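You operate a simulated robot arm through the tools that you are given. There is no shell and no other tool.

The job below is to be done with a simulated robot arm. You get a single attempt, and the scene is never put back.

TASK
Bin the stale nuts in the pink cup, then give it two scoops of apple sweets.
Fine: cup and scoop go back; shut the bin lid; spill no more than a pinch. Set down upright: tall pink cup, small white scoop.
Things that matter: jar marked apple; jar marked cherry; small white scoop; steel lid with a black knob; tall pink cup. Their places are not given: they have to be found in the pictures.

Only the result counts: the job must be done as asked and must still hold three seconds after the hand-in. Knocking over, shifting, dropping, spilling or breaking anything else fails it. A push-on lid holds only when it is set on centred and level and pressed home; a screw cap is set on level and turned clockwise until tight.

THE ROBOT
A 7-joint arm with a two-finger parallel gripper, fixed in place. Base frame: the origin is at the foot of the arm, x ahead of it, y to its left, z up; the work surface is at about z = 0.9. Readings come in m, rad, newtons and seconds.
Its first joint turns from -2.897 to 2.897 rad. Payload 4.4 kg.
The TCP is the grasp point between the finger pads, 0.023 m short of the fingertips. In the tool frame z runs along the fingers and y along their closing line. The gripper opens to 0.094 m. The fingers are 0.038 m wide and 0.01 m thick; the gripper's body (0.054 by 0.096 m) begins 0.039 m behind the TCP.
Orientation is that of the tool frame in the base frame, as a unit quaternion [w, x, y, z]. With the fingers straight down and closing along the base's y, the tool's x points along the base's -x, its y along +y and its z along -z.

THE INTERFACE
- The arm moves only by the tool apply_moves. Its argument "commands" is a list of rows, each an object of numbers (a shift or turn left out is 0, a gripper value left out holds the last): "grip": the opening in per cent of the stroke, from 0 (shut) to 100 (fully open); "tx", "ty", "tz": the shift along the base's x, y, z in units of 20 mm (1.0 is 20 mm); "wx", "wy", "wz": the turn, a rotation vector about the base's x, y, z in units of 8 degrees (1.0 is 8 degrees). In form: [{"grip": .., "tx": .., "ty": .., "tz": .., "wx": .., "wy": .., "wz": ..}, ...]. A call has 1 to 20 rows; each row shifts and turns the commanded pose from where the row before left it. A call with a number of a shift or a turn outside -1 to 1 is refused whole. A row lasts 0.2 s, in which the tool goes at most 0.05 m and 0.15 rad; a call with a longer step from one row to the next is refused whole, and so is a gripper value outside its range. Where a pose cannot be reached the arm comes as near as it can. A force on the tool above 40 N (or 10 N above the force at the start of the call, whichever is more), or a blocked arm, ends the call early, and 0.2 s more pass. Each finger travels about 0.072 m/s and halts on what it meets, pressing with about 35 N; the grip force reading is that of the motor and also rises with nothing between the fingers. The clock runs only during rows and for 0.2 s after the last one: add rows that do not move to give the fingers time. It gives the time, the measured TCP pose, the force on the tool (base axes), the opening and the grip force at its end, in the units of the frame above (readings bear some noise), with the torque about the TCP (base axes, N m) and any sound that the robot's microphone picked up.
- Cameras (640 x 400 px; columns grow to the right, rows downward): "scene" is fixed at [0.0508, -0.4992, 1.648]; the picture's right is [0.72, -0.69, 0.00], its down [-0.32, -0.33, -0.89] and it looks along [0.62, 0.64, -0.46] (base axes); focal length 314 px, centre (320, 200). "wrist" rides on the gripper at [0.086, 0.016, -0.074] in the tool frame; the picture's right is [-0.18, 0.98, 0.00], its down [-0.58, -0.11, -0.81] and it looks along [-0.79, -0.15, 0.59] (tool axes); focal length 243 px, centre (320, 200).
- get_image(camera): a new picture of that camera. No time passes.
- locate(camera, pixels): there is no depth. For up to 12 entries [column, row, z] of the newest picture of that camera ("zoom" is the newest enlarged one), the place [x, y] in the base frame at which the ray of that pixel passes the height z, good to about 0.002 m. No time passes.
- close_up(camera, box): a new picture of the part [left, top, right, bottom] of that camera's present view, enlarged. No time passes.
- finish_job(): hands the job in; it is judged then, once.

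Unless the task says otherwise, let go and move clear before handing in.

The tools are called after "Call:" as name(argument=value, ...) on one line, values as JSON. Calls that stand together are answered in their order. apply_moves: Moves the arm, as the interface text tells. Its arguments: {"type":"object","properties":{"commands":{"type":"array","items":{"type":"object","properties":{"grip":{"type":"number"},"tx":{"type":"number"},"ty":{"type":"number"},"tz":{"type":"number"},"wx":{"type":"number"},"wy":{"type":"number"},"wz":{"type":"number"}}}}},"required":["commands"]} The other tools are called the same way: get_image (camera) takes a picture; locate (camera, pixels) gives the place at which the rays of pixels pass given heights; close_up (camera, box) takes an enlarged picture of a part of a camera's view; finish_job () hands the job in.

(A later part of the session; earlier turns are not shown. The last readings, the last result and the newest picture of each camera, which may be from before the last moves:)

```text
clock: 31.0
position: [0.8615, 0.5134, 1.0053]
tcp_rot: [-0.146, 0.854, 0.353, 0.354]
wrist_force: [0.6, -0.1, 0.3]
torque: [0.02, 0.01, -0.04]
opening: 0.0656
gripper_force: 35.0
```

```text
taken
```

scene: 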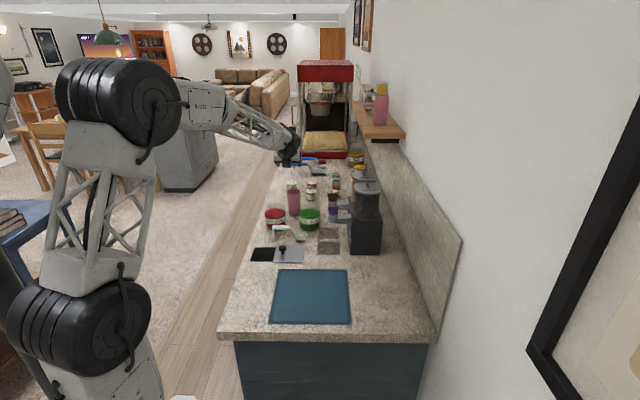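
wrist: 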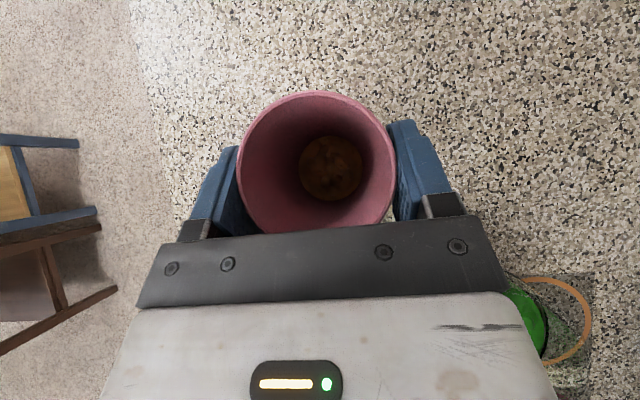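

The cup is held at 0.0656 opening with 35 N. I'll lift it straight up 0.16 m and check.

Call:
apply_moves(commands=[{"tz": 0.25}, {"tz": 0.75}, {"tz": 1}, {"tz": 1}, {"tz": 1}, {"tz": 1}, {"tz": 1}, {"tz": 1}, {"tz": 1}, {}])

Call:
get_image(camera="wrist")

Call:
close_up(camera="scene", box=[230, 120, 350, 240])

```text
clock: 33.2
position: [0.8628, 0.5146, 1.1639]
tcp_rot: [-0.147, 0.854, 0.354, 0.352]
wrist_force: [0.0, 0.1, -0.3]
torque: [0.05, 0.03, -0.01]
opening: 0.0655
gripper_force: 34.6
```

```text
taken
```

wrist: 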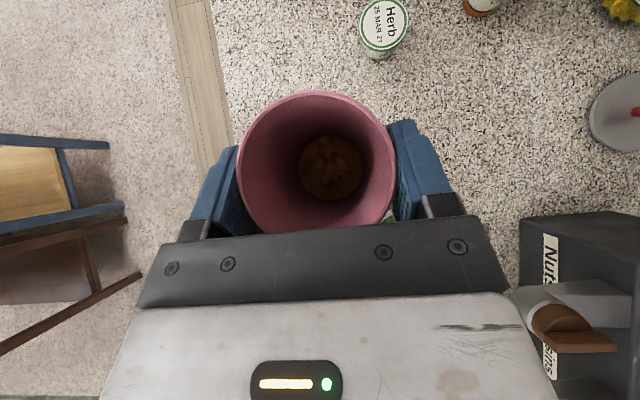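

```text
3.33 times, centred on (290, 180) of scene
```

zoom: 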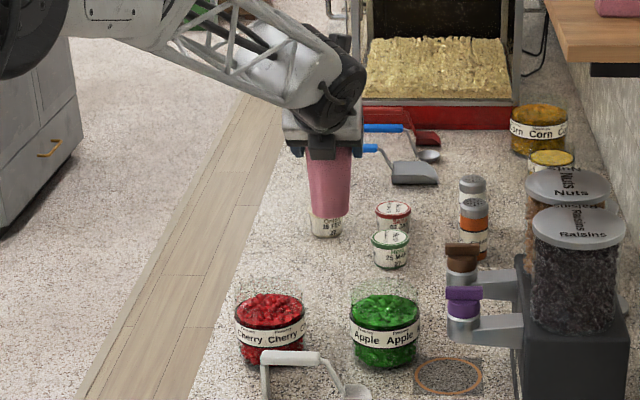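

The cup is up and steady, with the nuts still at its bottom. I'll locate the chute opening's edges before carrying the cup over.

Call:
close_up(camera="scene", box=[240, 232, 310, 272])

Call:
locate(camera="scene", pixels=[[249.8, 261.1, 0.9], [254.5, 247.3, 0.9], [273.3, 262.5, 0.905], [275.2, 247.3, 0.9]])

```text
9.14 times, centred on (275, 252) of scene
```

zoom: 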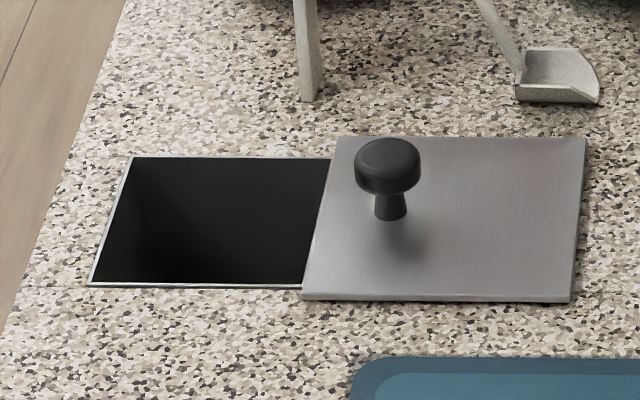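

```text
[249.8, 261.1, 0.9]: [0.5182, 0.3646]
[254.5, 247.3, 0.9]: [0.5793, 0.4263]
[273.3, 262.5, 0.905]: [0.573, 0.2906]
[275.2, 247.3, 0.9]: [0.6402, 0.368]
```

The chute opening spans about a=0.624–0.712 and b=0.108–0.194, so its centre is (0.579,0.366). I'll carry the cup upright over to it at this height, clearing the jar tops by about 6 cm.

Call:
apply_moves(commands=[{"tx": -0.4, "ty": -0.23}, {"tx": -0.887, "ty": -0.508}, {"tx": -0.887, "ty": -0.508}, {"tx": -0.887, "ty": -0.508}, {"tx": -0.887, "ty": -0.508}, {"tx": -0.887, "ty": -0.508}, {"tx": -0.887, "ty": -0.508}, {"tx": -0.887, "ty": -0.508}, {"tx": -0.887, "ty": -0.508}, {"tx": -0.887, "ty": -0.508}, {"tx": -0.887, "ty": -0.508}, {"tx": -0.887, "ty": -0.508}, {"tx": -0.887, "ty": -0.508}, {"tx": -0.887, "ty": -0.508}, {"tx": -0.887, "ty": -0.508}, {"tx": -0.477, "ty": -0.268}, {}])

Call:
close_up(camera="scene", box=[200, 160, 360, 280])

Call:
get_image(camera="wrist")

```text
clock: 36.8
position: [0.5963, 0.3609, 1.1643]
tcp_rot: [-0.147, 0.853, 0.354, 0.353]
wrist_force: [-0.2, 0.0, 0.7]
torque: [0.01, -0.01, 0.02]
opening: 0.0652
gripper_force: 34.9
```

```text
3.33 times, centred on (280, 220) of scene
```

zoom: 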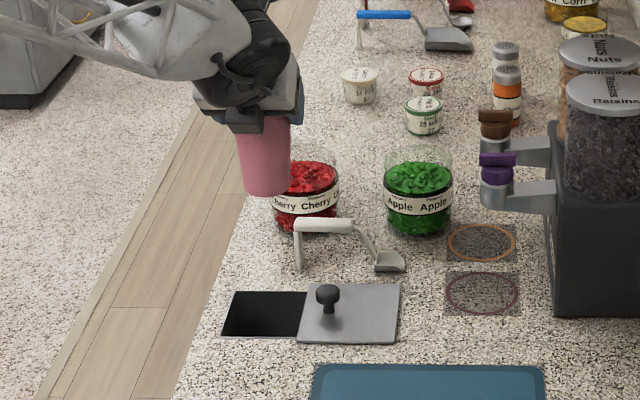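

```text
taken
```

wrist: 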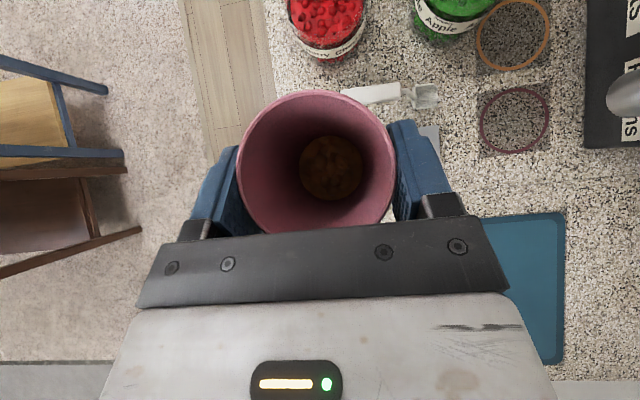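

The cup hangs upright over the chute area, which is visible at zoom (262,315). Next I'll level the tool by pitching another 45° about the closing axis. That leans the cup back toward the robot, with the nuts staying deep inside.

Call:
apply_moves(commands=[{"wx": 0.4, "wy": -0.4}, {"wx": 0.65, "wy": -0.65}, {"wx": 0.65, "wy": -0.65}, {"wx": 0.65, "wy": -0.65}, {"wx": 0.65, "wy": -0.65}, {"wx": 0.65, "wy": -0.65}, {"wx": 0.327, "wy": -0.327}, {}])

Call:
close_up(camera="scene", box=[200, 160, 360, 280])

Call:
get_image(camera="wrist")

```text
clock: 38.6
position: [0.598, 0.3615, 1.1637]
tcp_rot: [-0.271, 0.653, 0.27, 0.654]
wrist_force: [-0.3, -0.2, -0.1]
torque: [-0.02, -0.01, -0.01]
opening: 0.0649
gripper_force: 35.4
```

```text
3.33 times, centred on (280, 220) of scene
```

zoom: 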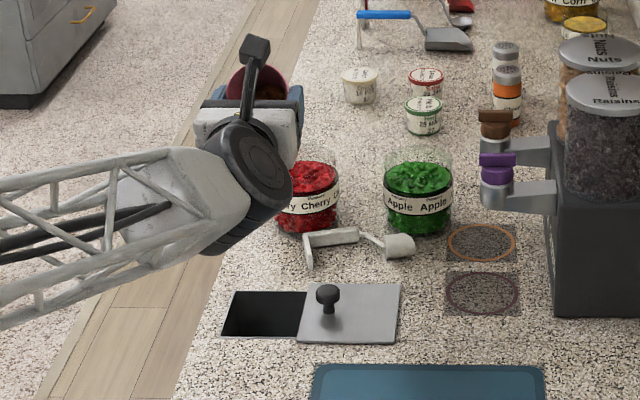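

```text
taken
```

wrist: 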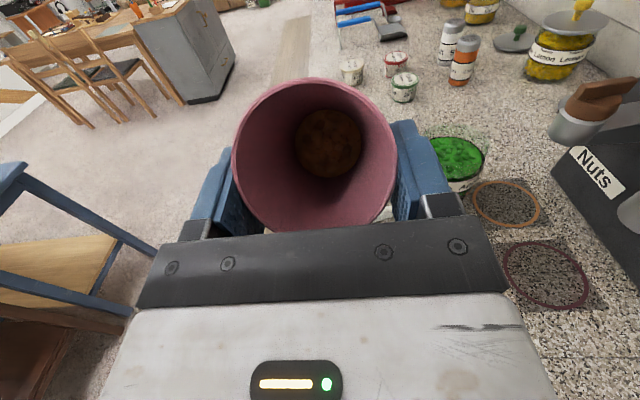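

The scoop at scene zoom (355,245) looks different from before, so I need a closer look at it before doing anything else.

Call:
close_up(camera="scene", box=[260, 205, 330, 250])

Call:
close_up(camera="wrist", box=[380, 100, 560, 240])

```text
8.89 times, centred on (295, 228) of scene
```

zoom: 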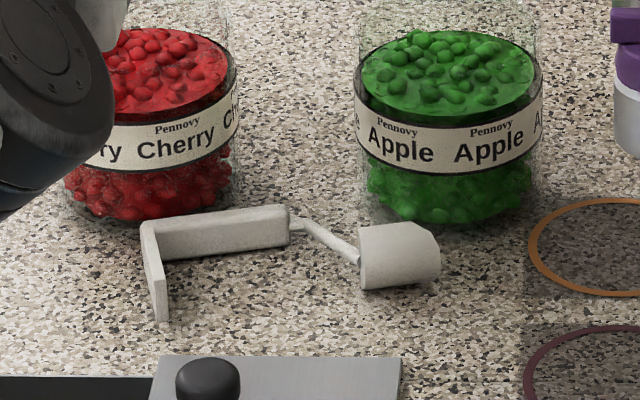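

```text
2.86 times, centred on (470, 170) of wrist
```

zoom: 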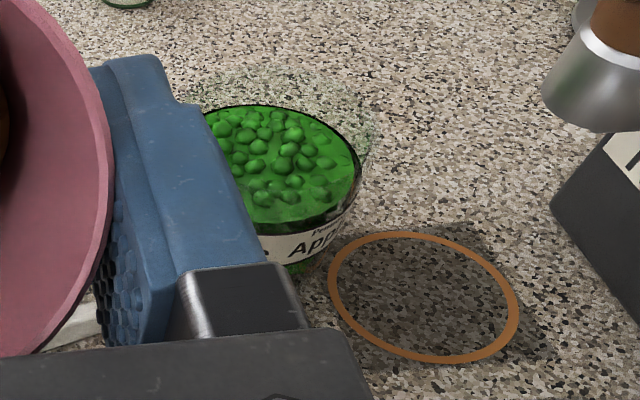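

The scoop has tipped onto its side during this move. Nothing of mine came within about 8 cm of it, but it will need setting upright later. The cup is still firm with its nuts inside, so I'll roll it 90° toward the room side, high up, and check.

Call:
apply_moves(commands=[{"wx": -0.4, "wy": -0.4}, {"wx": -0.66, "wy": -0.66}, {"wx": -0.66, "wy": -0.66}, {"wx": -0.66, "wy": -0.66}, {"wx": -0.66, "wy": -0.66}, {"wx": -0.66, "wy": -0.66}, {"wx": -0.66, "wy": -0.66}, {"wx": -0.66, "wy": -0.66}, {"wx": -0.66, "wy": -0.66}, {"wx": -0.66, "wy": -0.66}, {}])

Call:
close_up(camera="scene", box=[200, 160, 360, 280])

Call:
get_image(camera="wrist")

```text
clock: 41.0
position: [0.5985, 0.361, 1.1629]
tcp_rot: [0.164, 0.371, 0.603, 0.687]
wrist_force: [0.0, 0.3, -0.3]
torque: [-0.05, 0.0, -0.01]
opening: 0.0649
gripper_force: 35.5
```

```text
3.33 times, centred on (280, 220) of scene
```

zoom: 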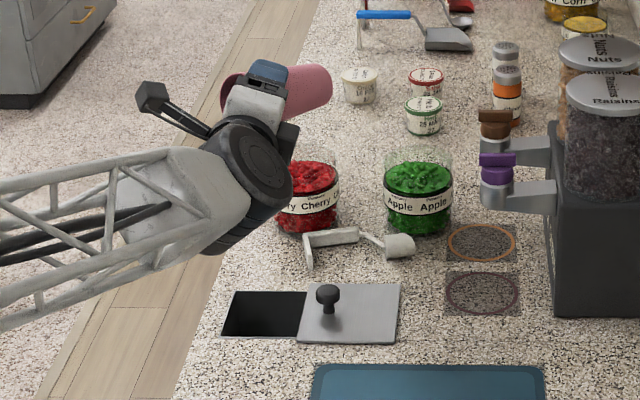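

```text
taken
```

wrist: 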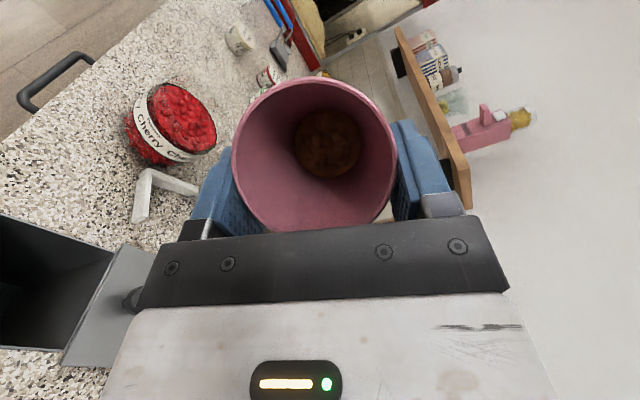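

The roll is clean so far at about 72°, with the nuts still in the bottom at wrist (328,143) and the camera arm out on the room side. I'll roll on to 90° while lowering to z≈1.06, then check the wrist's clearance from the counter.

Call:
apply_moves(commands=[{"tz": -0.8, "wx": -0.32, "wy": -0.32}, {"tz": -0.9, "wx": -0.32, "wy": -0.32}, {"tz": -0.9, "wx": -0.32, "wy": -0.32}, {"tz": -0.9, "wx": -0.32, "wy": -0.32}, {"tz": -0.9, "wx": -0.32, "wy": -0.32}, {"tz": -0.77}, {}])

Call:
close_up(camera="scene", box=[200, 180, 320, 280])

Call:
get_image(camera="wrist")

```text
clock: 42.6
position: [0.5964, 0.3614, 1.0595]
tcp_rot: [0.27, 0.272, 0.653, 0.653]
wrist_force: [-0.6, -0.1, -0.4]
torque: [-0.01, -0.01, -0.03]
opening: 0.0645
gripper_force: 34.8
```

```text
4.00 times, centred on (260, 230) of scene
```

zoom: 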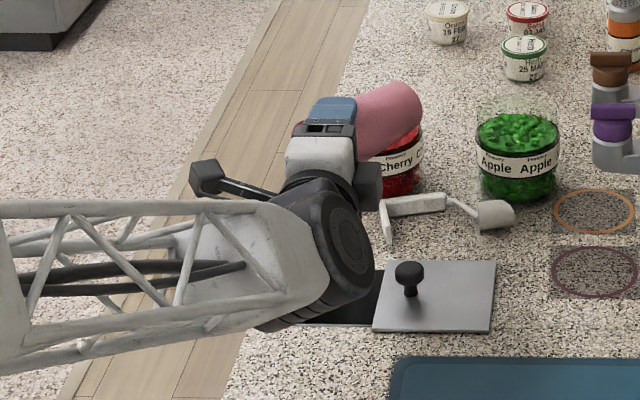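

```text
taken
```

wrist: 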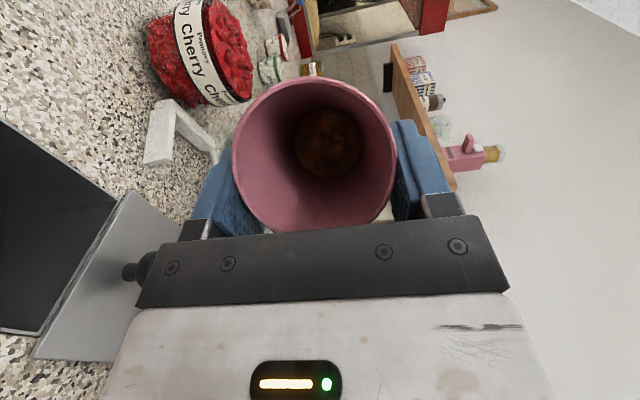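

The cup is now horizontal with its mouth over the chute, nothing has spilled, and the wrist clears the counter. I'll shift 11 mm in +x so the stream lands mid-hole, lower to z≈1.03, then roll slowly.

Call:
apply_moves(commands=[{"tx": 0.28, "tz": -0.75}, {"tx": 0.28, "tz": -0.75}, {"wx": -0.18, "wy": -0.18}, {"wx": -0.18, "wy": -0.18}, {"wx": -0.18, "wy": -0.18}, {"wx": -0.18, "wy": -0.18}, {"wx": -0.18, "wy": -0.18}, {"wx": -0.18, "wy": -0.18}, {"wx": -0.18, "wy": -0.18}, {"wx": -0.18, "wy": -0.18}, {}])

Call:
get_image(camera="wrist")

Call:
close_up(camera="scene", box=[200, 180, 320, 280])

```text
clock: 45.0
position: [0.6087, 0.3599, 1.0297]
tcp_rot: [0.359, 0.177, 0.685, 0.608]
wrist_force: [0.0, 1.1, 0.0]
torque: [0.01, -0.04, 0.0]
opening: 0.0648
gripper_force: 34.5
```

```text
taken
```

wrist: 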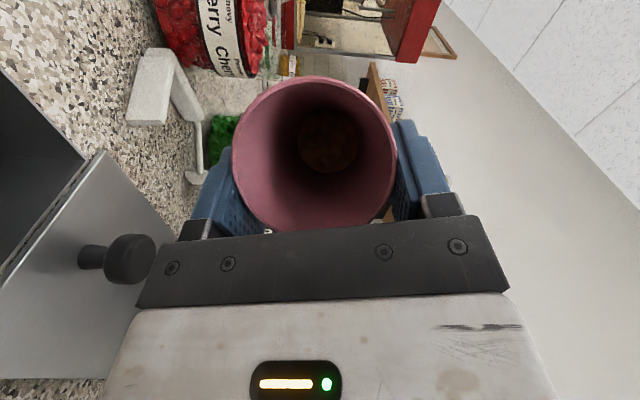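

```text
4.00 times, centred on (260, 230) of scene
```

zoom: 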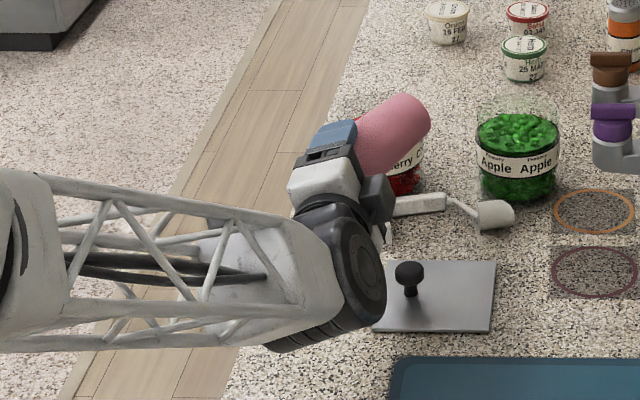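

At about 106° the nuts still hold at wrist (328,140). I'll keep rolling slowly at roughly 10° per second.

Call:
apply_moves(commands=[{"wx": -0.18, "wy": -0.18}, {"wx": -0.18, "wy": -0.18}, {"wx": -0.18, "wy": -0.18}, {"wx": -0.18, "wy": -0.18}, {"wx": -0.18, "wy": -0.18}, {"wx": -0.18, "wy": -0.18}, {"wx": -0.18, "wy": -0.18}, {}, {}])

Call:
get_image(camera="wrist")

Call:
close_up(camera="scene", box=[200, 180, 320, 280])

```text
clock: 47.0
position: [0.6078, 0.36, 1.0295]
tcp_rot: [0.432, 0.091, 0.702, 0.56]
wrist_force: [0.0, 0.6, -0.5]
torque: [0.01, 0.03, 0.01]
opening: 0.0646
gripper_force: 34.8
```

```text
taken
```

wrist: 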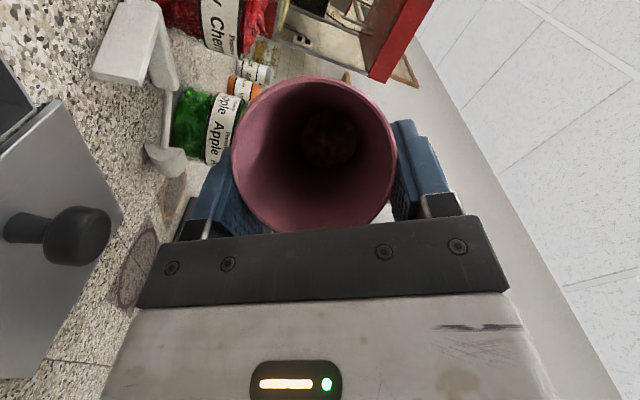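

```text
4.00 times, centred on (260, 230) of scene
```

zoom: 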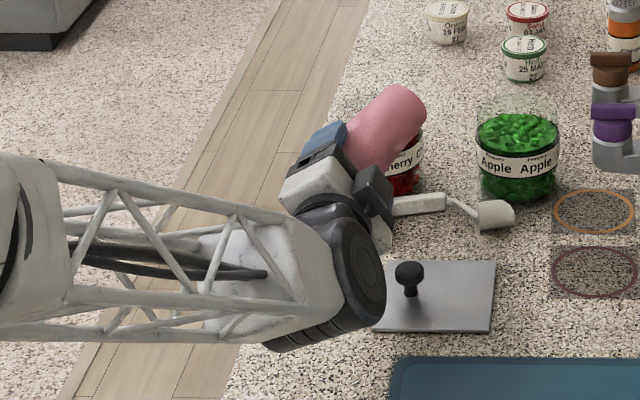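

At about 120° (20° below level) the nuts are still in the cup. I'll keep rolling slowly.

Call:
apply_moves(commands=[{"wx": -0.18, "wy": -0.18}, {"wx": -0.18, "wy": -0.18}, {"wx": -0.18, "wy": -0.18}, {"wx": -0.18, "wy": -0.18}, {"wx": -0.18, "wy": -0.18}, {"wx": -0.18, "wy": -0.18}, {"wx": -0.18, "wy": -0.18}, {}, {}, {}])

Call:
get_image(camera="wrist")

Call:
close_up(camera="scene", box=[200, 180, 320, 280])

```text
clock: 49.2
position: [0.6081, 0.362, 1.0297]
tcp_rot: [0.498, 0.003, 0.708, 0.501]
wrist_force: [-0.3, 0.8, 0.3]
torque: [0.0, 0.02, 0.02]
opening: 0.0645
gripper_force: 34.8
```

```text
taken
```

wrist: 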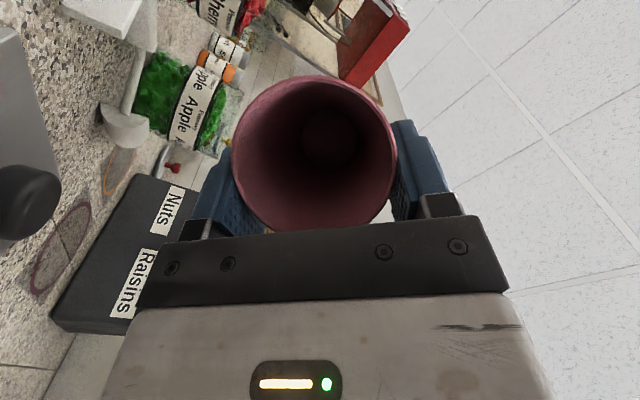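

```text
4.00 times, centred on (260, 230) of scene
```

zoom: 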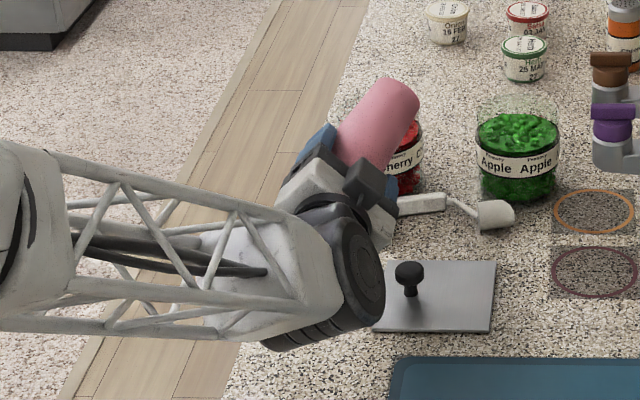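

At about 134° the cup's interior looks plain, so the nuts may have gone. I'll enlarge the interior to check.

Call:
close_up(camera="wrist", box=[230, 70, 400, 240])

Call:
close_up(camera="scene", box=[235, 195, 305, 275])

```text
2.35 times, centred on (315, 155) of wrist
```

zoom: 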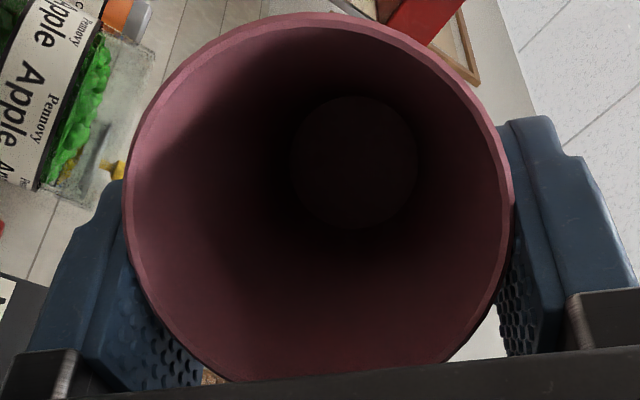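

```text
5.00 times, centred on (270, 235) of scene
```

zoom: 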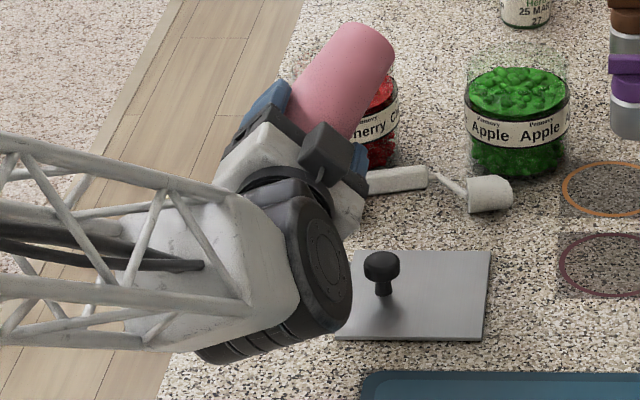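

The cup looks empty, with its bare base visible at zoom (355,160). I'll tilt 8° more and hold briefly to shed any stragglers, then look at the lip area.

Call:
apply_moves(commands=[{"wx": -0.3, "wy": -0.3}, {"wx": -0.3, "wy": -0.3}, {"wx": -0.12, "wy": -0.12}, {}, {}])

Call:
close_up(camera="wrist", box=[200, 70, 440, 240])

Call:
get_image(camera="wrist")

```text
clock: 50.4
position: [0.6095, 0.3616, 1.0301]
tcp_rot: [0.533, -0.046, 0.706, 0.464]
wrist_force: [-0.1, -0.7, -0.2]
torque: [-0.01, 0.02, 0.01]
opening: 0.0647
gripper_force: 34.7
```

```text
2.35 times, centred on (320, 155) of wrist
```

zoom: 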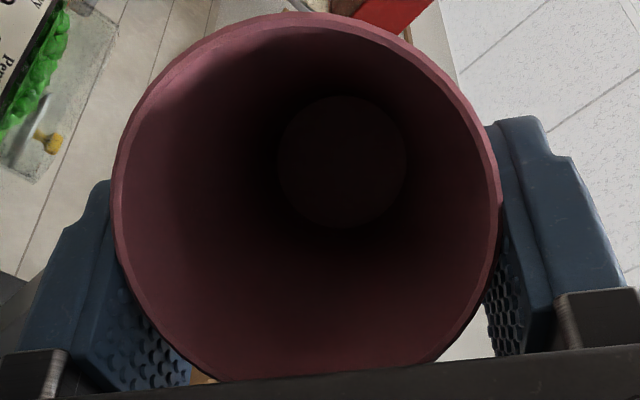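

```text
taken
```

wrist: 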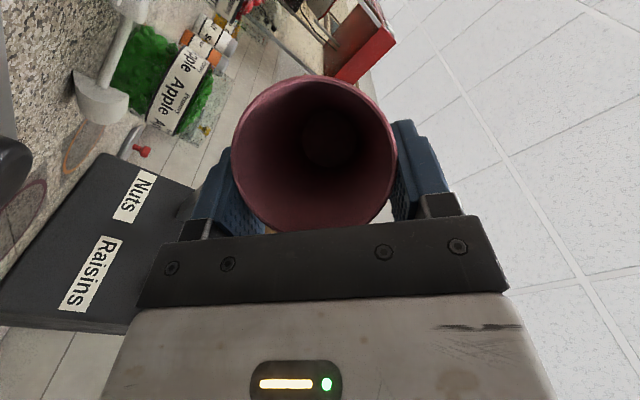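

The cup is empty. I'll rise and roll it back to upright in reverse order.

Call:
apply_moves(commands=[{"tz": 0.85}, {"tz": 0.83, "wx": 0.6642, "wy": 0.6642}, {"tz": 0.83, "wx": 0.6642, "wy": 0.6642}, {"tz": 0.83, "wx": 0.6642, "wy": 0.6642}, {"tz": 0.83, "wx": 0.6642, "wy": 0.6642}, {"tz": 0.83, "wx": 0.6642, "wy": 0.6642}, {"tz": 0.83, "wx": 0.6642, "wy": 0.6642}, {"tz": 0.845, "wx": 0.6642, "wy": 0.6642}, {"wx": 0.6642, "wy": 0.6642}, {"wx": 0.6642, "wy": 0.6642}, {"wx": 0.6642, "wy": 0.6642}, {"wx": 0.6642, "wy": 0.6642}, {"wx": 0.6642, "wy": 0.6642}, {"wx": 0.6642, "wy": 0.6642}, {"wx": 0.6642, "wy": 0.6642}, {"wx": 0.6642, "wy": 0.6642}, {"wx": 0.6642, "wy": 0.6642}, {"wx": 0.6642, "wy": 0.6642}, {"wx": 0.6642, "wy": 0.6642}, {"wx": 0.6642, "wy": 0.6642}])

Call:
get_image(camera="wrist")

Call:
close_up(camera="scene", box=[220, 180, 340, 280])

```text
clock: 54.6
position: [0.6077, 0.3599, 1.1644]
tcp_rot: [-0.272, 0.653, 0.272, 0.653]
wrist_force: [0.3, -0.7, 0.3]
torque: [0.02, -0.02, 0.0]
opening: 0.0642
gripper_force: 35.3
```

```text
taken
```

wrist: 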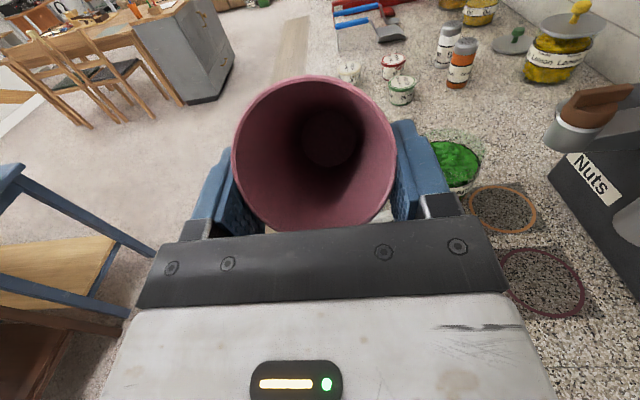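

```text
4.00 times, centred on (280, 230) of scene
```

zoom: 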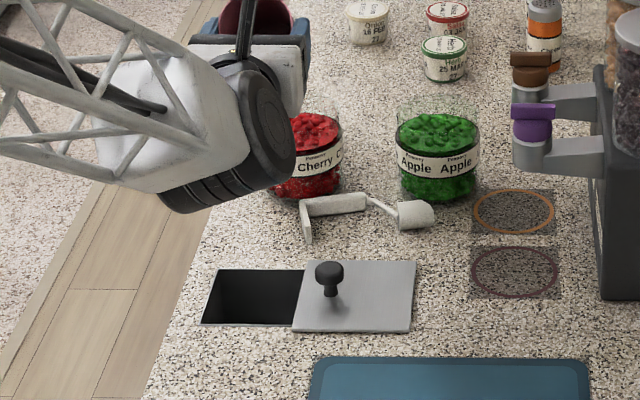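

No nuts are visible on the counter. The rim now sits slightly differently in the wrist view (top at row 76, base centre near row 137), so the cup has pivoted a little in the grip. I'll enlarge to measure the tilt before setting it down.

Call:
close_up(camera="wrist", box=[220, 60, 410, 240])

Call:
close_up(camera="scene", box=[245, 225, 315, 275])

```text
2.22 times, centred on (315, 150) of wrist
```

zoom: 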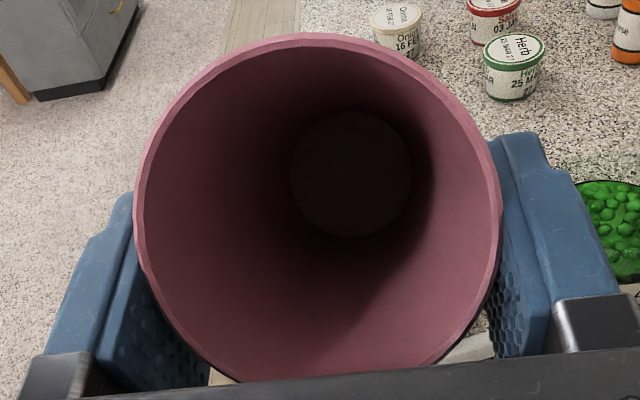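

```text
8.00 times, centred on (280, 250) of scene
```

zoom: 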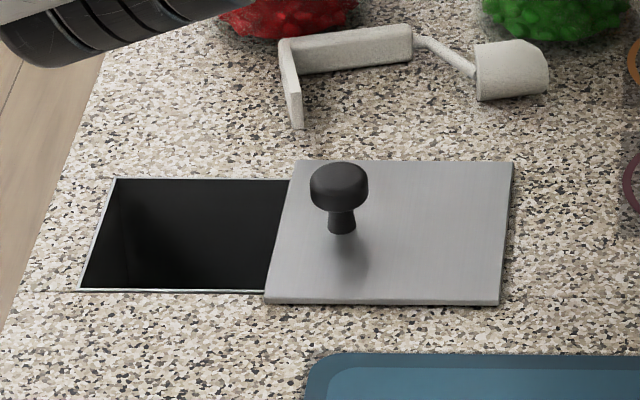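

By my measurement the cup has pivoted about 9.6° in the grip, its base swung outward. I'll pitch back 54.6° instead of 45° so it hangs truly upright, carry it to above its original spot, and check.

Call:
apply_moves(commands=[{"wx": -0.603, "wy": 0.603}, {"wx": -0.603, "wy": 0.603}, {"wx": -0.603, "wy": 0.603}, {"wx": -0.603, "wy": 0.603}, {"wx": -0.603, "wy": 0.603, "tx": 0.886, "ty": 0.522}, {"wx": -0.603, "wy": 0.603, "tx": 0.886, "ty": 0.522}, {"wx": -0.603, "wy": 0.603, "tx": 0.886, "ty": 0.522}, {"wx": -0.605, "wy": 0.605, "tx": 0.886, "ty": 0.522}, {"tx": 0.886, "ty": 0.522}, {"tx": 0.886, "ty": 0.522}, {"tx": 0.886, "ty": 0.522}, {"tx": 0.886, "ty": 0.522}, {"tx": 0.886, "ty": 0.522}, {"tx": 0.886, "ty": 0.522}, {"tx": 0.886, "ty": 0.522}, {"tx": 0.886, "ty": 0.522}, {"tx": 0.886, "ty": 0.522}, {"tx": 0.886, "ty": 0.522}, {}])

Call:
get_image(camera="wrist")

Call:
close_up(camera="scene", box=[230, 120, 350, 240])

```text
clock: 58.6
position: [0.8576, 0.5077, 1.166]
tcp_rot: [-0.117, 0.88, 0.365, 0.281]
wrist_force: [-0.1, 0.5, -0.4]
torque: [0.02, -0.01, -0.02]
opening: 0.064
gripper_force: 35.0
```

```text
taken
```

wrist: 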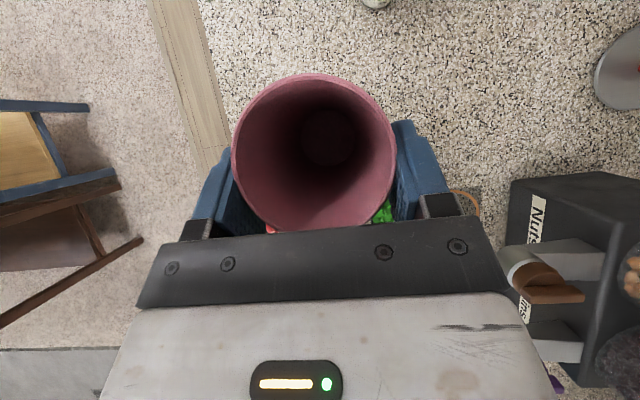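

```text
3.33 times, centred on (290, 180) of scene
```

zoom: 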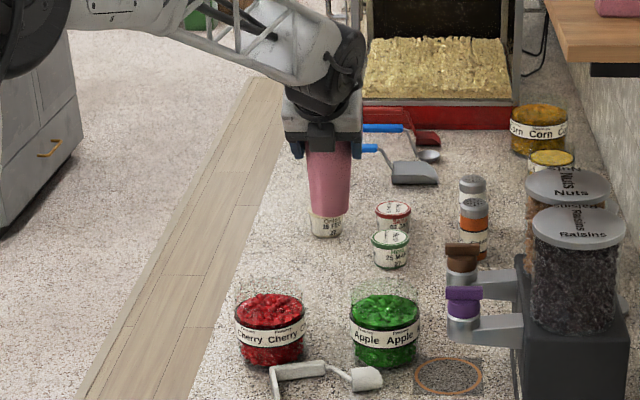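

The cup hangs upright over its spot: its axis in the wrist view points at the computed nadir near (347,116). I'll lower it to just above the counter and check before touching down.

Call:
apply_moves(commands=[{"tz": -0.9}, {"tz": -0.9}, {"tz": -0.9}, {"tz": -0.9}, {"tz": -0.9}, {"tz": -0.9}, {"tz": -0.9}, {"tz": -0.7}, {"tz": -0.5}, {}])

Call:
get_image(camera="wrist")

Call:
close_up(camera="scene", box=[260, 180, 330, 235])

```text
clock: 60.8
position: [0.8576, 0.5068, 1.0144]
tcp_rot: [-0.116, 0.88, 0.365, 0.281]
wrist_force: [0.5, -0.1, -1.4]
torque: [0.01, 0.03, 0.03]
opening: 0.0641
gripper_force: 34.9
```

```text
taken
```

wrist: 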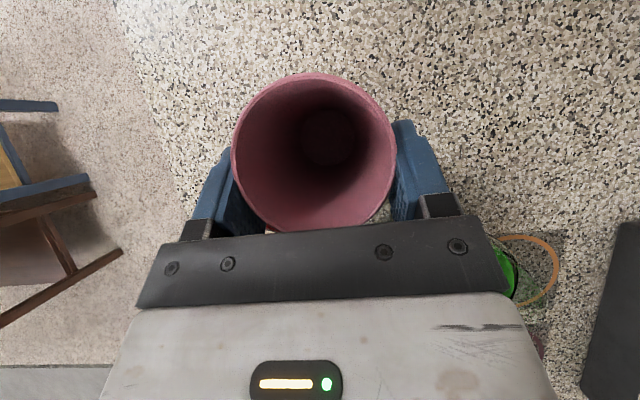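

```text
7.27 times, centred on (295, 208) of scene
```

zoom: 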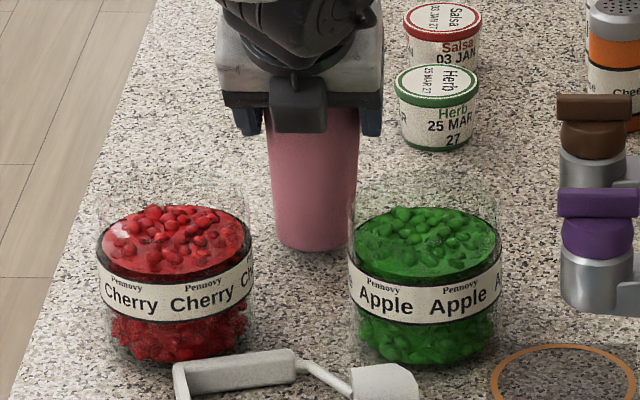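

The cup base is about 1 cm above the counter: its bottom is at scene row 215.2 against 217.0 originally, and roughly 4 mm to the room side. I'll nudge 3 mm toward the wall and lower in small steps until it touches.

Call:
apply_moves(commands=[{"tx": 0.1, "ty": -0.1, "tz": -0.15}, {"tz": -0.15}, {"tz": -0.1}, {"tz": -0.05}, {}])

Call:
close_up(camera="scene", box=[260, 180, 330, 235])

```text
clock: 62.0
position: [0.8584, 0.5042, 1.0055]
tcp_rot: [-0.118, 0.88, 0.365, 0.281]
wrist_force: [-0.2, -0.4, -0.3]
torque: [-0.02, 0.02, 0.0]
opening: 0.0636
gripper_force: 34.6
```

```text
7.27 times, centred on (295, 208) of scene
```

zoom: 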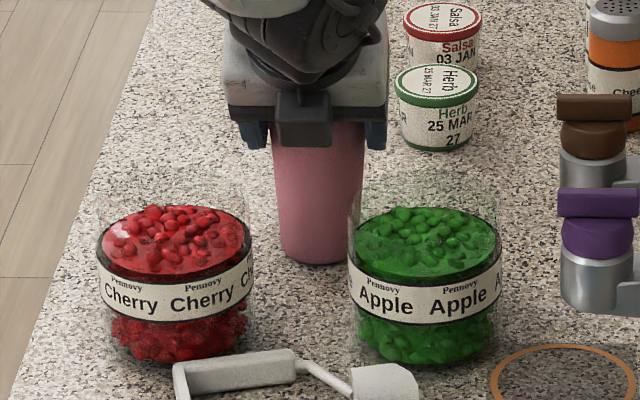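

The cup bottom is at scene (294.7,216.9), almost exactly its original pixel. I'll go down in 1 mm steps to feel for contact.

Call:
apply_moves(commands=[{"tz": -0.05}, {"tz": -0.05}, {}])

```text
clock: 62.8
position: [0.8597, 0.5056, 1.0033]
tcp_rot: [-0.116, 0.88, 0.364, 0.282]
wrist_force: [0.8, 0.7, 4.7]
torque: [-0.04, -0.06, 0.0]
opening: 0.0638
gripper_force: 35.4
```

The reading of +4.7 N upward means the base is touching. I'll open the fingers in two steps and look.

Call:
apply_moves(commands=[{"tz": -0.03}, {"grip": 72}, {}, {"grip": 85}, {}, {"grip": 100}, {}, {}])

Call:
get_image(camera="wrist")

Call:
close_up(camera="scene", box=[260, 180, 330, 235])

```text
clock: 64.6
position: [0.8577, 0.5043, 1.0017]
tcp_rot: [-0.116, 0.88, 0.365, 0.281]
wrist_force: [0.1, -0.1, -0.3]
torque: [-0.02, -0.01, -0.01]
opening: 0.0941
gripper_force: 0.0
```

```text
taken
```

wrist: 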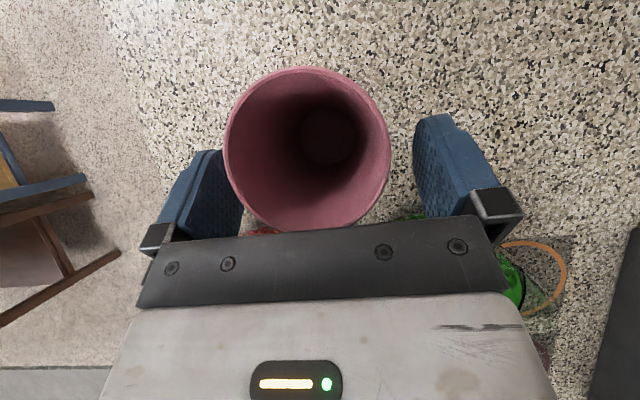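

```text
7.27 times, centred on (295, 208) of scene
```

zoom: 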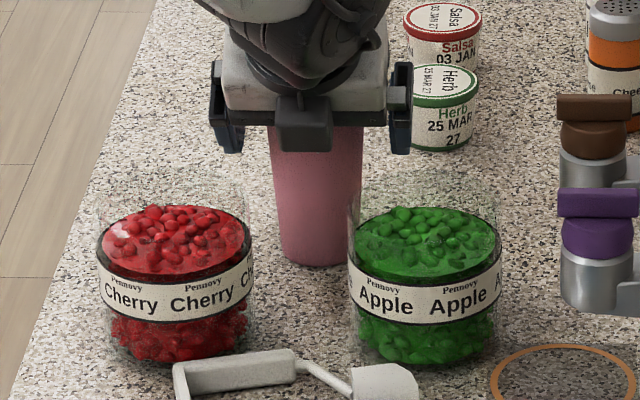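

The cup stands upright on its spot, released and centred between the open fingers. I'll back away along the tool axis, up and back.

Call:
apply_moves(commands=[{"tx": -0.2, "ty": -0.2, "tz": 0.4}, {"tx": -0.41, "ty": -0.41, "tz": 0.815}, {"tx": -0.41, "ty": -0.41, "tz": 0.815}, {"tx": -0.41, "ty": -0.41, "tz": 0.815}, {"tx": -0.41, "ty": -0.41, "tz": 0.815}, {"tx": -0.41, "ty": -0.41, "tz": 0.815}, {"tx": -0.41, "ty": -0.41, "tz": 0.815}, {"tx": -0.41, "ty": -0.41, "tz": 0.815}, {"tx": -0.41, "ty": -0.41, "tz": 0.815}, {}])

Call:
get_image(camera="wrist")

Call:
close_up(camera="scene", box=[250, 180, 330, 255])

```text
clock: 66.8
position: [0.789, 0.4343, 1.1414]
tcp_rot: [-0.118, 0.879, 0.366, 0.281]
wrist_force: [-0.2, 1.0, -0.1]
torque: [0.01, 0.0, 0.02]
opening: 0.094
gripper_force: 0.1
```

```text
taken
```

wrist: 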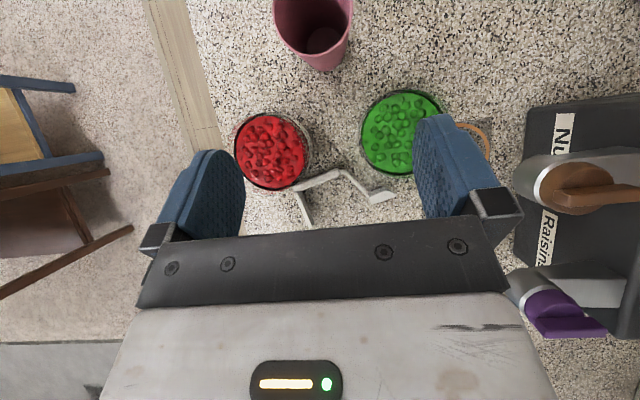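

```text
5.33 times, centred on (290, 218) of scene
```

zoom: 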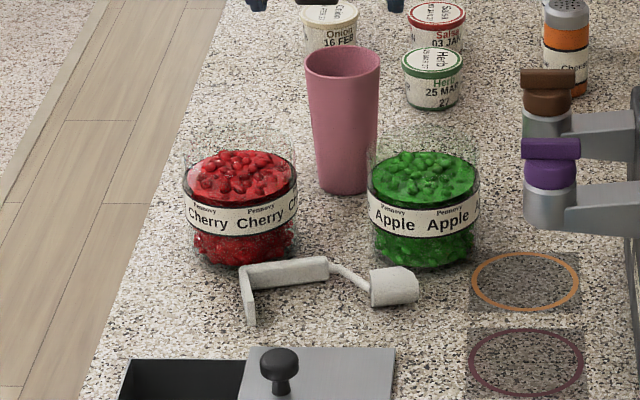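

The cup is back upright on its spot and the jars are untouched. Now I'll study the fallen scoop at wrist (303–392,172–222) in enlarged views to plan how to pick it up.

Call:
close_up(camera="wrist", box=[240, 130, 420, 240])

Call:
close_up(camera="scene", box=[265, 222, 315, 248])

```text
3.56 times, centred on (330, 185) of wrist
```

zoom: 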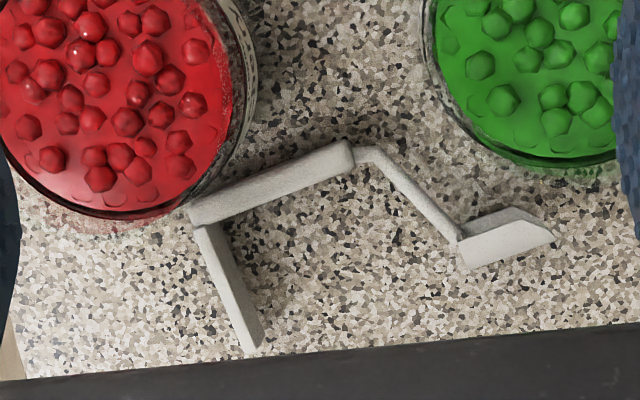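

```text
12.80 times, centred on (290, 235) of scene
```

zoom: 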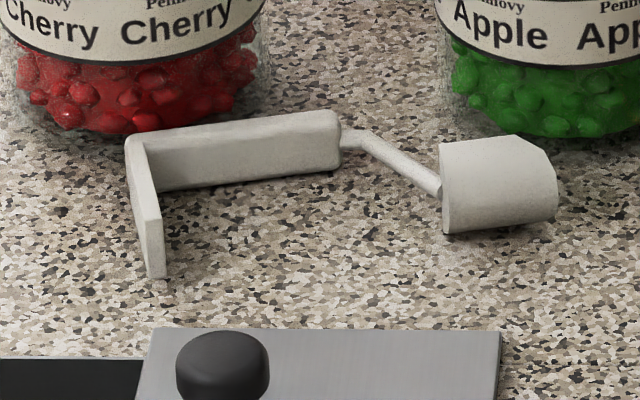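

The scoop lies on its side, handle from wrist zoom (195,210) to (352,155), leg and blade pointing back toward the robot. I'll locate its key points.

Call:
locate(camera="wrist", pixels=[[294.5, 185.5, 0.918], [297.5, 191.5, 0.918], [336.5, 169, 0.918], [339.6, 174, 0.918], [310.9, 226.5, 0.91], [395.4, 195.4, 0.93], [370.7, 203.3, 0.92], [382, 187.8, 0.93], [272, 152, 0.967], [402, 133, 0.967]])

Call:
locate(camera="scene", pixels=[[275.2, 230.2, 0.918], [291.5, 228.2, 0.918], [277.1, 240.9, 0.9], [299.9, 237.5, 0.9], [308.2, 236.2, 0.9], [305.3, 230.2, 0.93], [292, 231.9, 0.9]])

```text
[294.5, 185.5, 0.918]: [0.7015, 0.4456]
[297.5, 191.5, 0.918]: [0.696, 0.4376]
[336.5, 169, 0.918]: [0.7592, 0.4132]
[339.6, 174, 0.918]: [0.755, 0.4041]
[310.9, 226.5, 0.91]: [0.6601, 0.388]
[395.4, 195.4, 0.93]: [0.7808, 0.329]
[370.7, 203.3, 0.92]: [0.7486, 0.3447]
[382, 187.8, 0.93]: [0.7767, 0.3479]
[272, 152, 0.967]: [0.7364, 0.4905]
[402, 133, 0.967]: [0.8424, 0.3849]
```

```text
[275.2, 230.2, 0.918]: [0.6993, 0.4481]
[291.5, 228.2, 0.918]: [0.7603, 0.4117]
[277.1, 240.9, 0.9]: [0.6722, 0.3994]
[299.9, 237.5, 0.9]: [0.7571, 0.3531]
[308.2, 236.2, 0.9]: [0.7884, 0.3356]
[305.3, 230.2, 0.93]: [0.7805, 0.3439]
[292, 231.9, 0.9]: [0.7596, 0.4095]
```

The handle is 0.068 m long, centred at (0.728,0.425), lying about 1 cm from the cherry jar. I'd rather shut the bin first, since that moves the knob out of the way, so I'll go above the knob at (0.631,0.307) with the tool straight down.

Call:
apply_moves(commands=[{"tx": -0.786, "ty": -0.65, "tz": 0, "wx": -0.5215, "wy": 0.5215}, {"tx": -0.786, "ty": -0.65, "tz": 0, "wx": -0.5215, "wy": 0.5215}, {"tx": -0.786, "ty": -0.65, "tz": 0, "wx": -0.5215, "wy": 0.5215}, {"tx": -0.786, "ty": -0.65, "tz": 0, "wx": -0.5215, "wy": 0.5215}, {"tx": -0.786, "ty": -0.65, "tz": 0, "wx": -0.5215, "wy": 0.5215}, {"tx": -0.786, "ty": -0.65, "tz": 0, "wx": -0.5215, "wy": 0.5215}, {"tx": -0.786, "ty": -0.65, "tz": -0.8}, {"tx": -0.786, "ty": -0.65, "tz": -0.8}, {"tx": -0.786, "ty": -0.65, "tz": -0.8}, {"tx": -0.786, "ty": -0.65, "tz": -0.8}, {"tz": -0.82}, {}])

Call:
get_image(camera="wrist")

Call:
close_up(camera="scene", box=[240, 195, 340, 275])

```text
clock: 69.4
position: [0.6322, 0.3047, 1.0604]
tcp_rot: [-0.001, 0.923, 0.384, 0.0]
wrist_force: [0.4, -0.4, -0.1]
torque: [-0.03, 0.01, 0.0]
opening: 0.0941
gripper_force: 0.1
```

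```text
taken
```

wrist: 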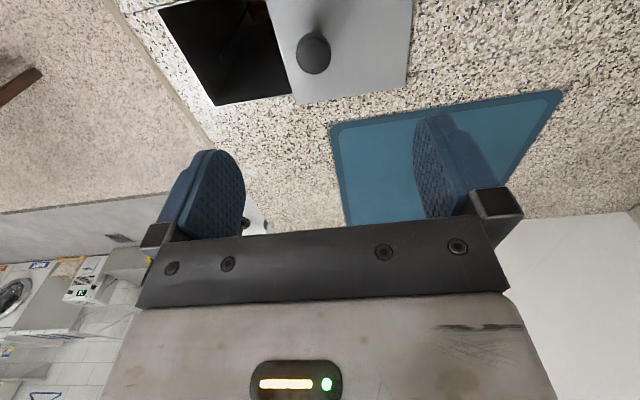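

```text
5.00 times, centred on (290, 235) of scene
```

zoom: 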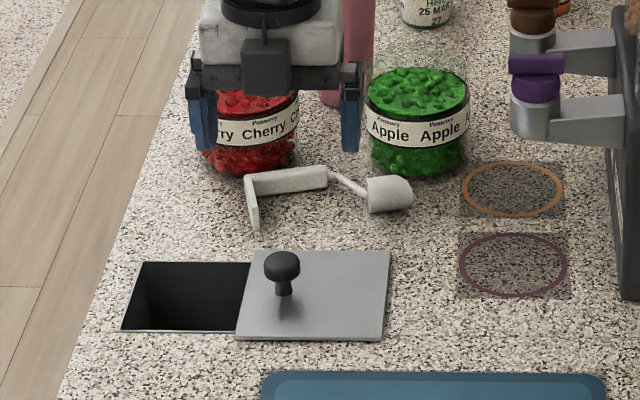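

I'm above the knob, seen at wrist (313,53). I'll zoom into the chute to confirm the nuts went in, and locate the knob precisely.

Call:
close_up(camera="wrist", box=[150, 0, 430, 120])

Call:
locate(camera="wrist", pixels=[[313, 53, 0.935], [313, 50, 0.94]])

```text
2.29 times, centred on (290, 60) of wrist
```

zoom: 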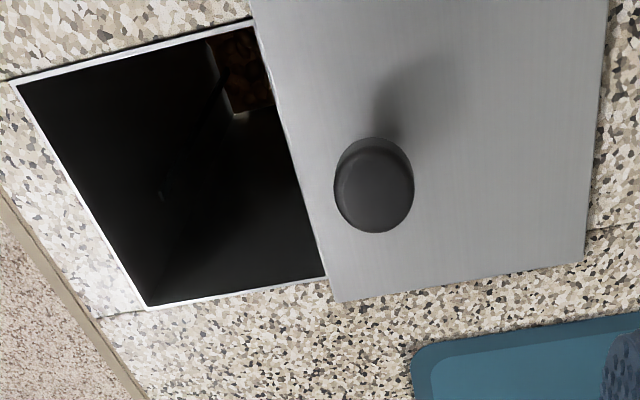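

```text
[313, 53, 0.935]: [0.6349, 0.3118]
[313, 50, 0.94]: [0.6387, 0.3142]
```

Nuts are visible down in the bin at zoom (245,70), and the knob is well aligned. I'll descend to z≈0.9365 and close on the knob.

Call:
apply_moves(commands=[{"tz": -0.95}, {"tz": -0.95}, {"tz": -0.95}, {"tz": -0.95}, {"tz": -0.95}, {"tz": -0.8}, {"tz": -0.4}, {"tz": -0.22}, {}, {"grip": 0}, {}, {}, {}])

Call:
close_up(camera="scene", box=[240, 195, 340, 275])

```text
clock: 72.0
position: [0.6298, 0.3083, 0.9366]
tcp_rot: [-0.002, 0.923, 0.384, -0.001]
wrist_force: [-14.9, 17.2, 7.5]
torque: [0.09, 0.01, 0.05]
opening: 0.0291
gripper_force: 34.4
stopped in row 12: the force on the tool passed its limit at 48 N (the readings are from after the stop); the commanded pose is now the measured one
```

```text
5.00 times, centred on (290, 235) of scene
```

zoom: 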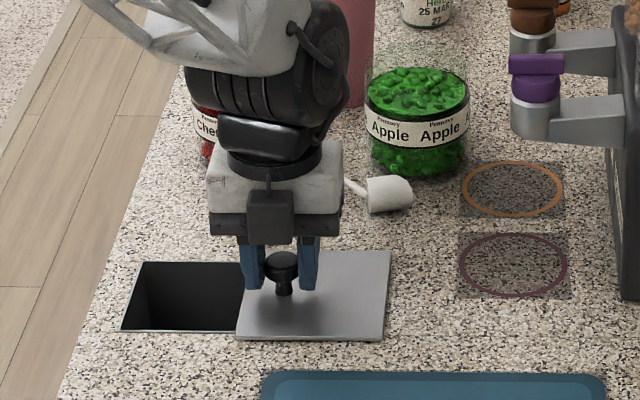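

The knob is gripped. I'll slide the lid back toward the room side, about 95 mm first.

Call:
apply_moves(commands=[{"tx": -0.1, "ty": 0.1}, {"tx": -0.3, "ty": 0.3}, {"tx": -0.35, "ty": 0.35}, {"tx": -0.35, "ty": 0.35}, {"tx": -0.35, "ty": 0.35}, {"tx": -0.35, "ty": 0.35}, {"tx": -0.35, "ty": 0.35}, {"tx": -0.35, "ty": 0.35}, {"tx": -0.35, "ty": 0.35}, {"tx": -0.3, "ty": 0.3}, {"tx": -0.2, "ty": 0.2}, {}])

Call:
close_up(camera="scene", box=[235, 205, 315, 270])

```text
clock: 74.6
position: [0.5628, 0.373, 0.9363]
tcp_rot: [-0.002, 0.924, 0.383, 0.0]
wrist_force: [-5.7, -5.3, 7.0]
torque: [0.3, -0.28, -0.04]
opening: 0.0289
gripper_force: 44.6
```

```text
6.15 times, centred on (275, 238) of scene
```

zoom: 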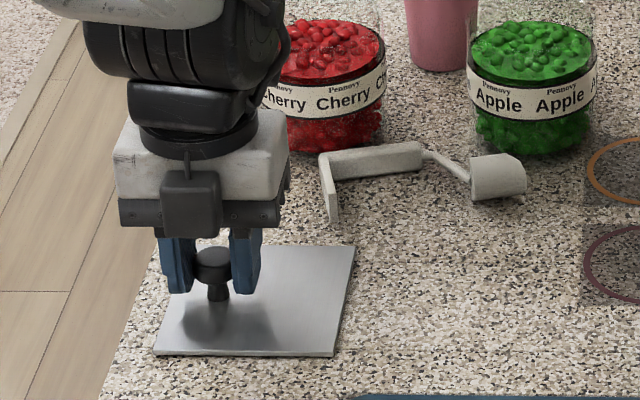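

Nearly shut, with about 5–6 mm left by the knob reading. I'll push on in small steps until it meets the stop.

Call:
apply_moves(commands=[{"tx": -0.1, "ty": 0.1}, {"tx": -0.1, "ty": 0.1}, {"tx": -0.05, "ty": 0.05}, {"tx": -0.05, "ty": 0.05}, {"tx": -0.05, "ty": 0.05}, {}])

Call:
close_up(camera="scene", box=[240, 232, 300, 270])

```text
clock: 75.6
position: [0.5593, 0.3785, 0.9371]
tcp_rot: [-0.001, 0.924, 0.383, 0.001]
wrist_force: [18.4, -7.0, -8.0]
torque: [-0.08, -0.09, -0.01]
opening: 0.0288
gripper_force: 44.9
stopped in row 5: the force on the tool passed its limit at 44 N (the readings are from after the stop); the commanded pose is now the measured one
```

```text
10.53 times, centred on (270, 251) of scene
```

zoom: 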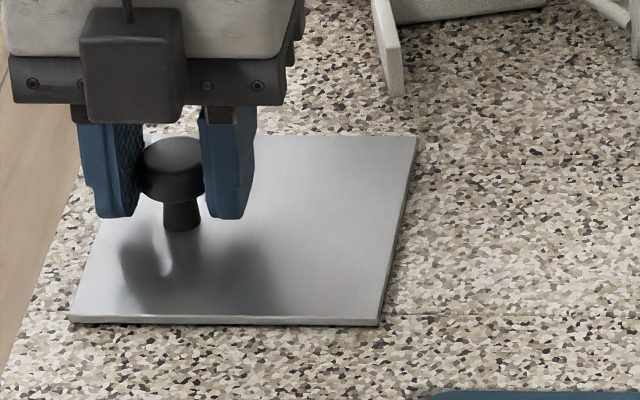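

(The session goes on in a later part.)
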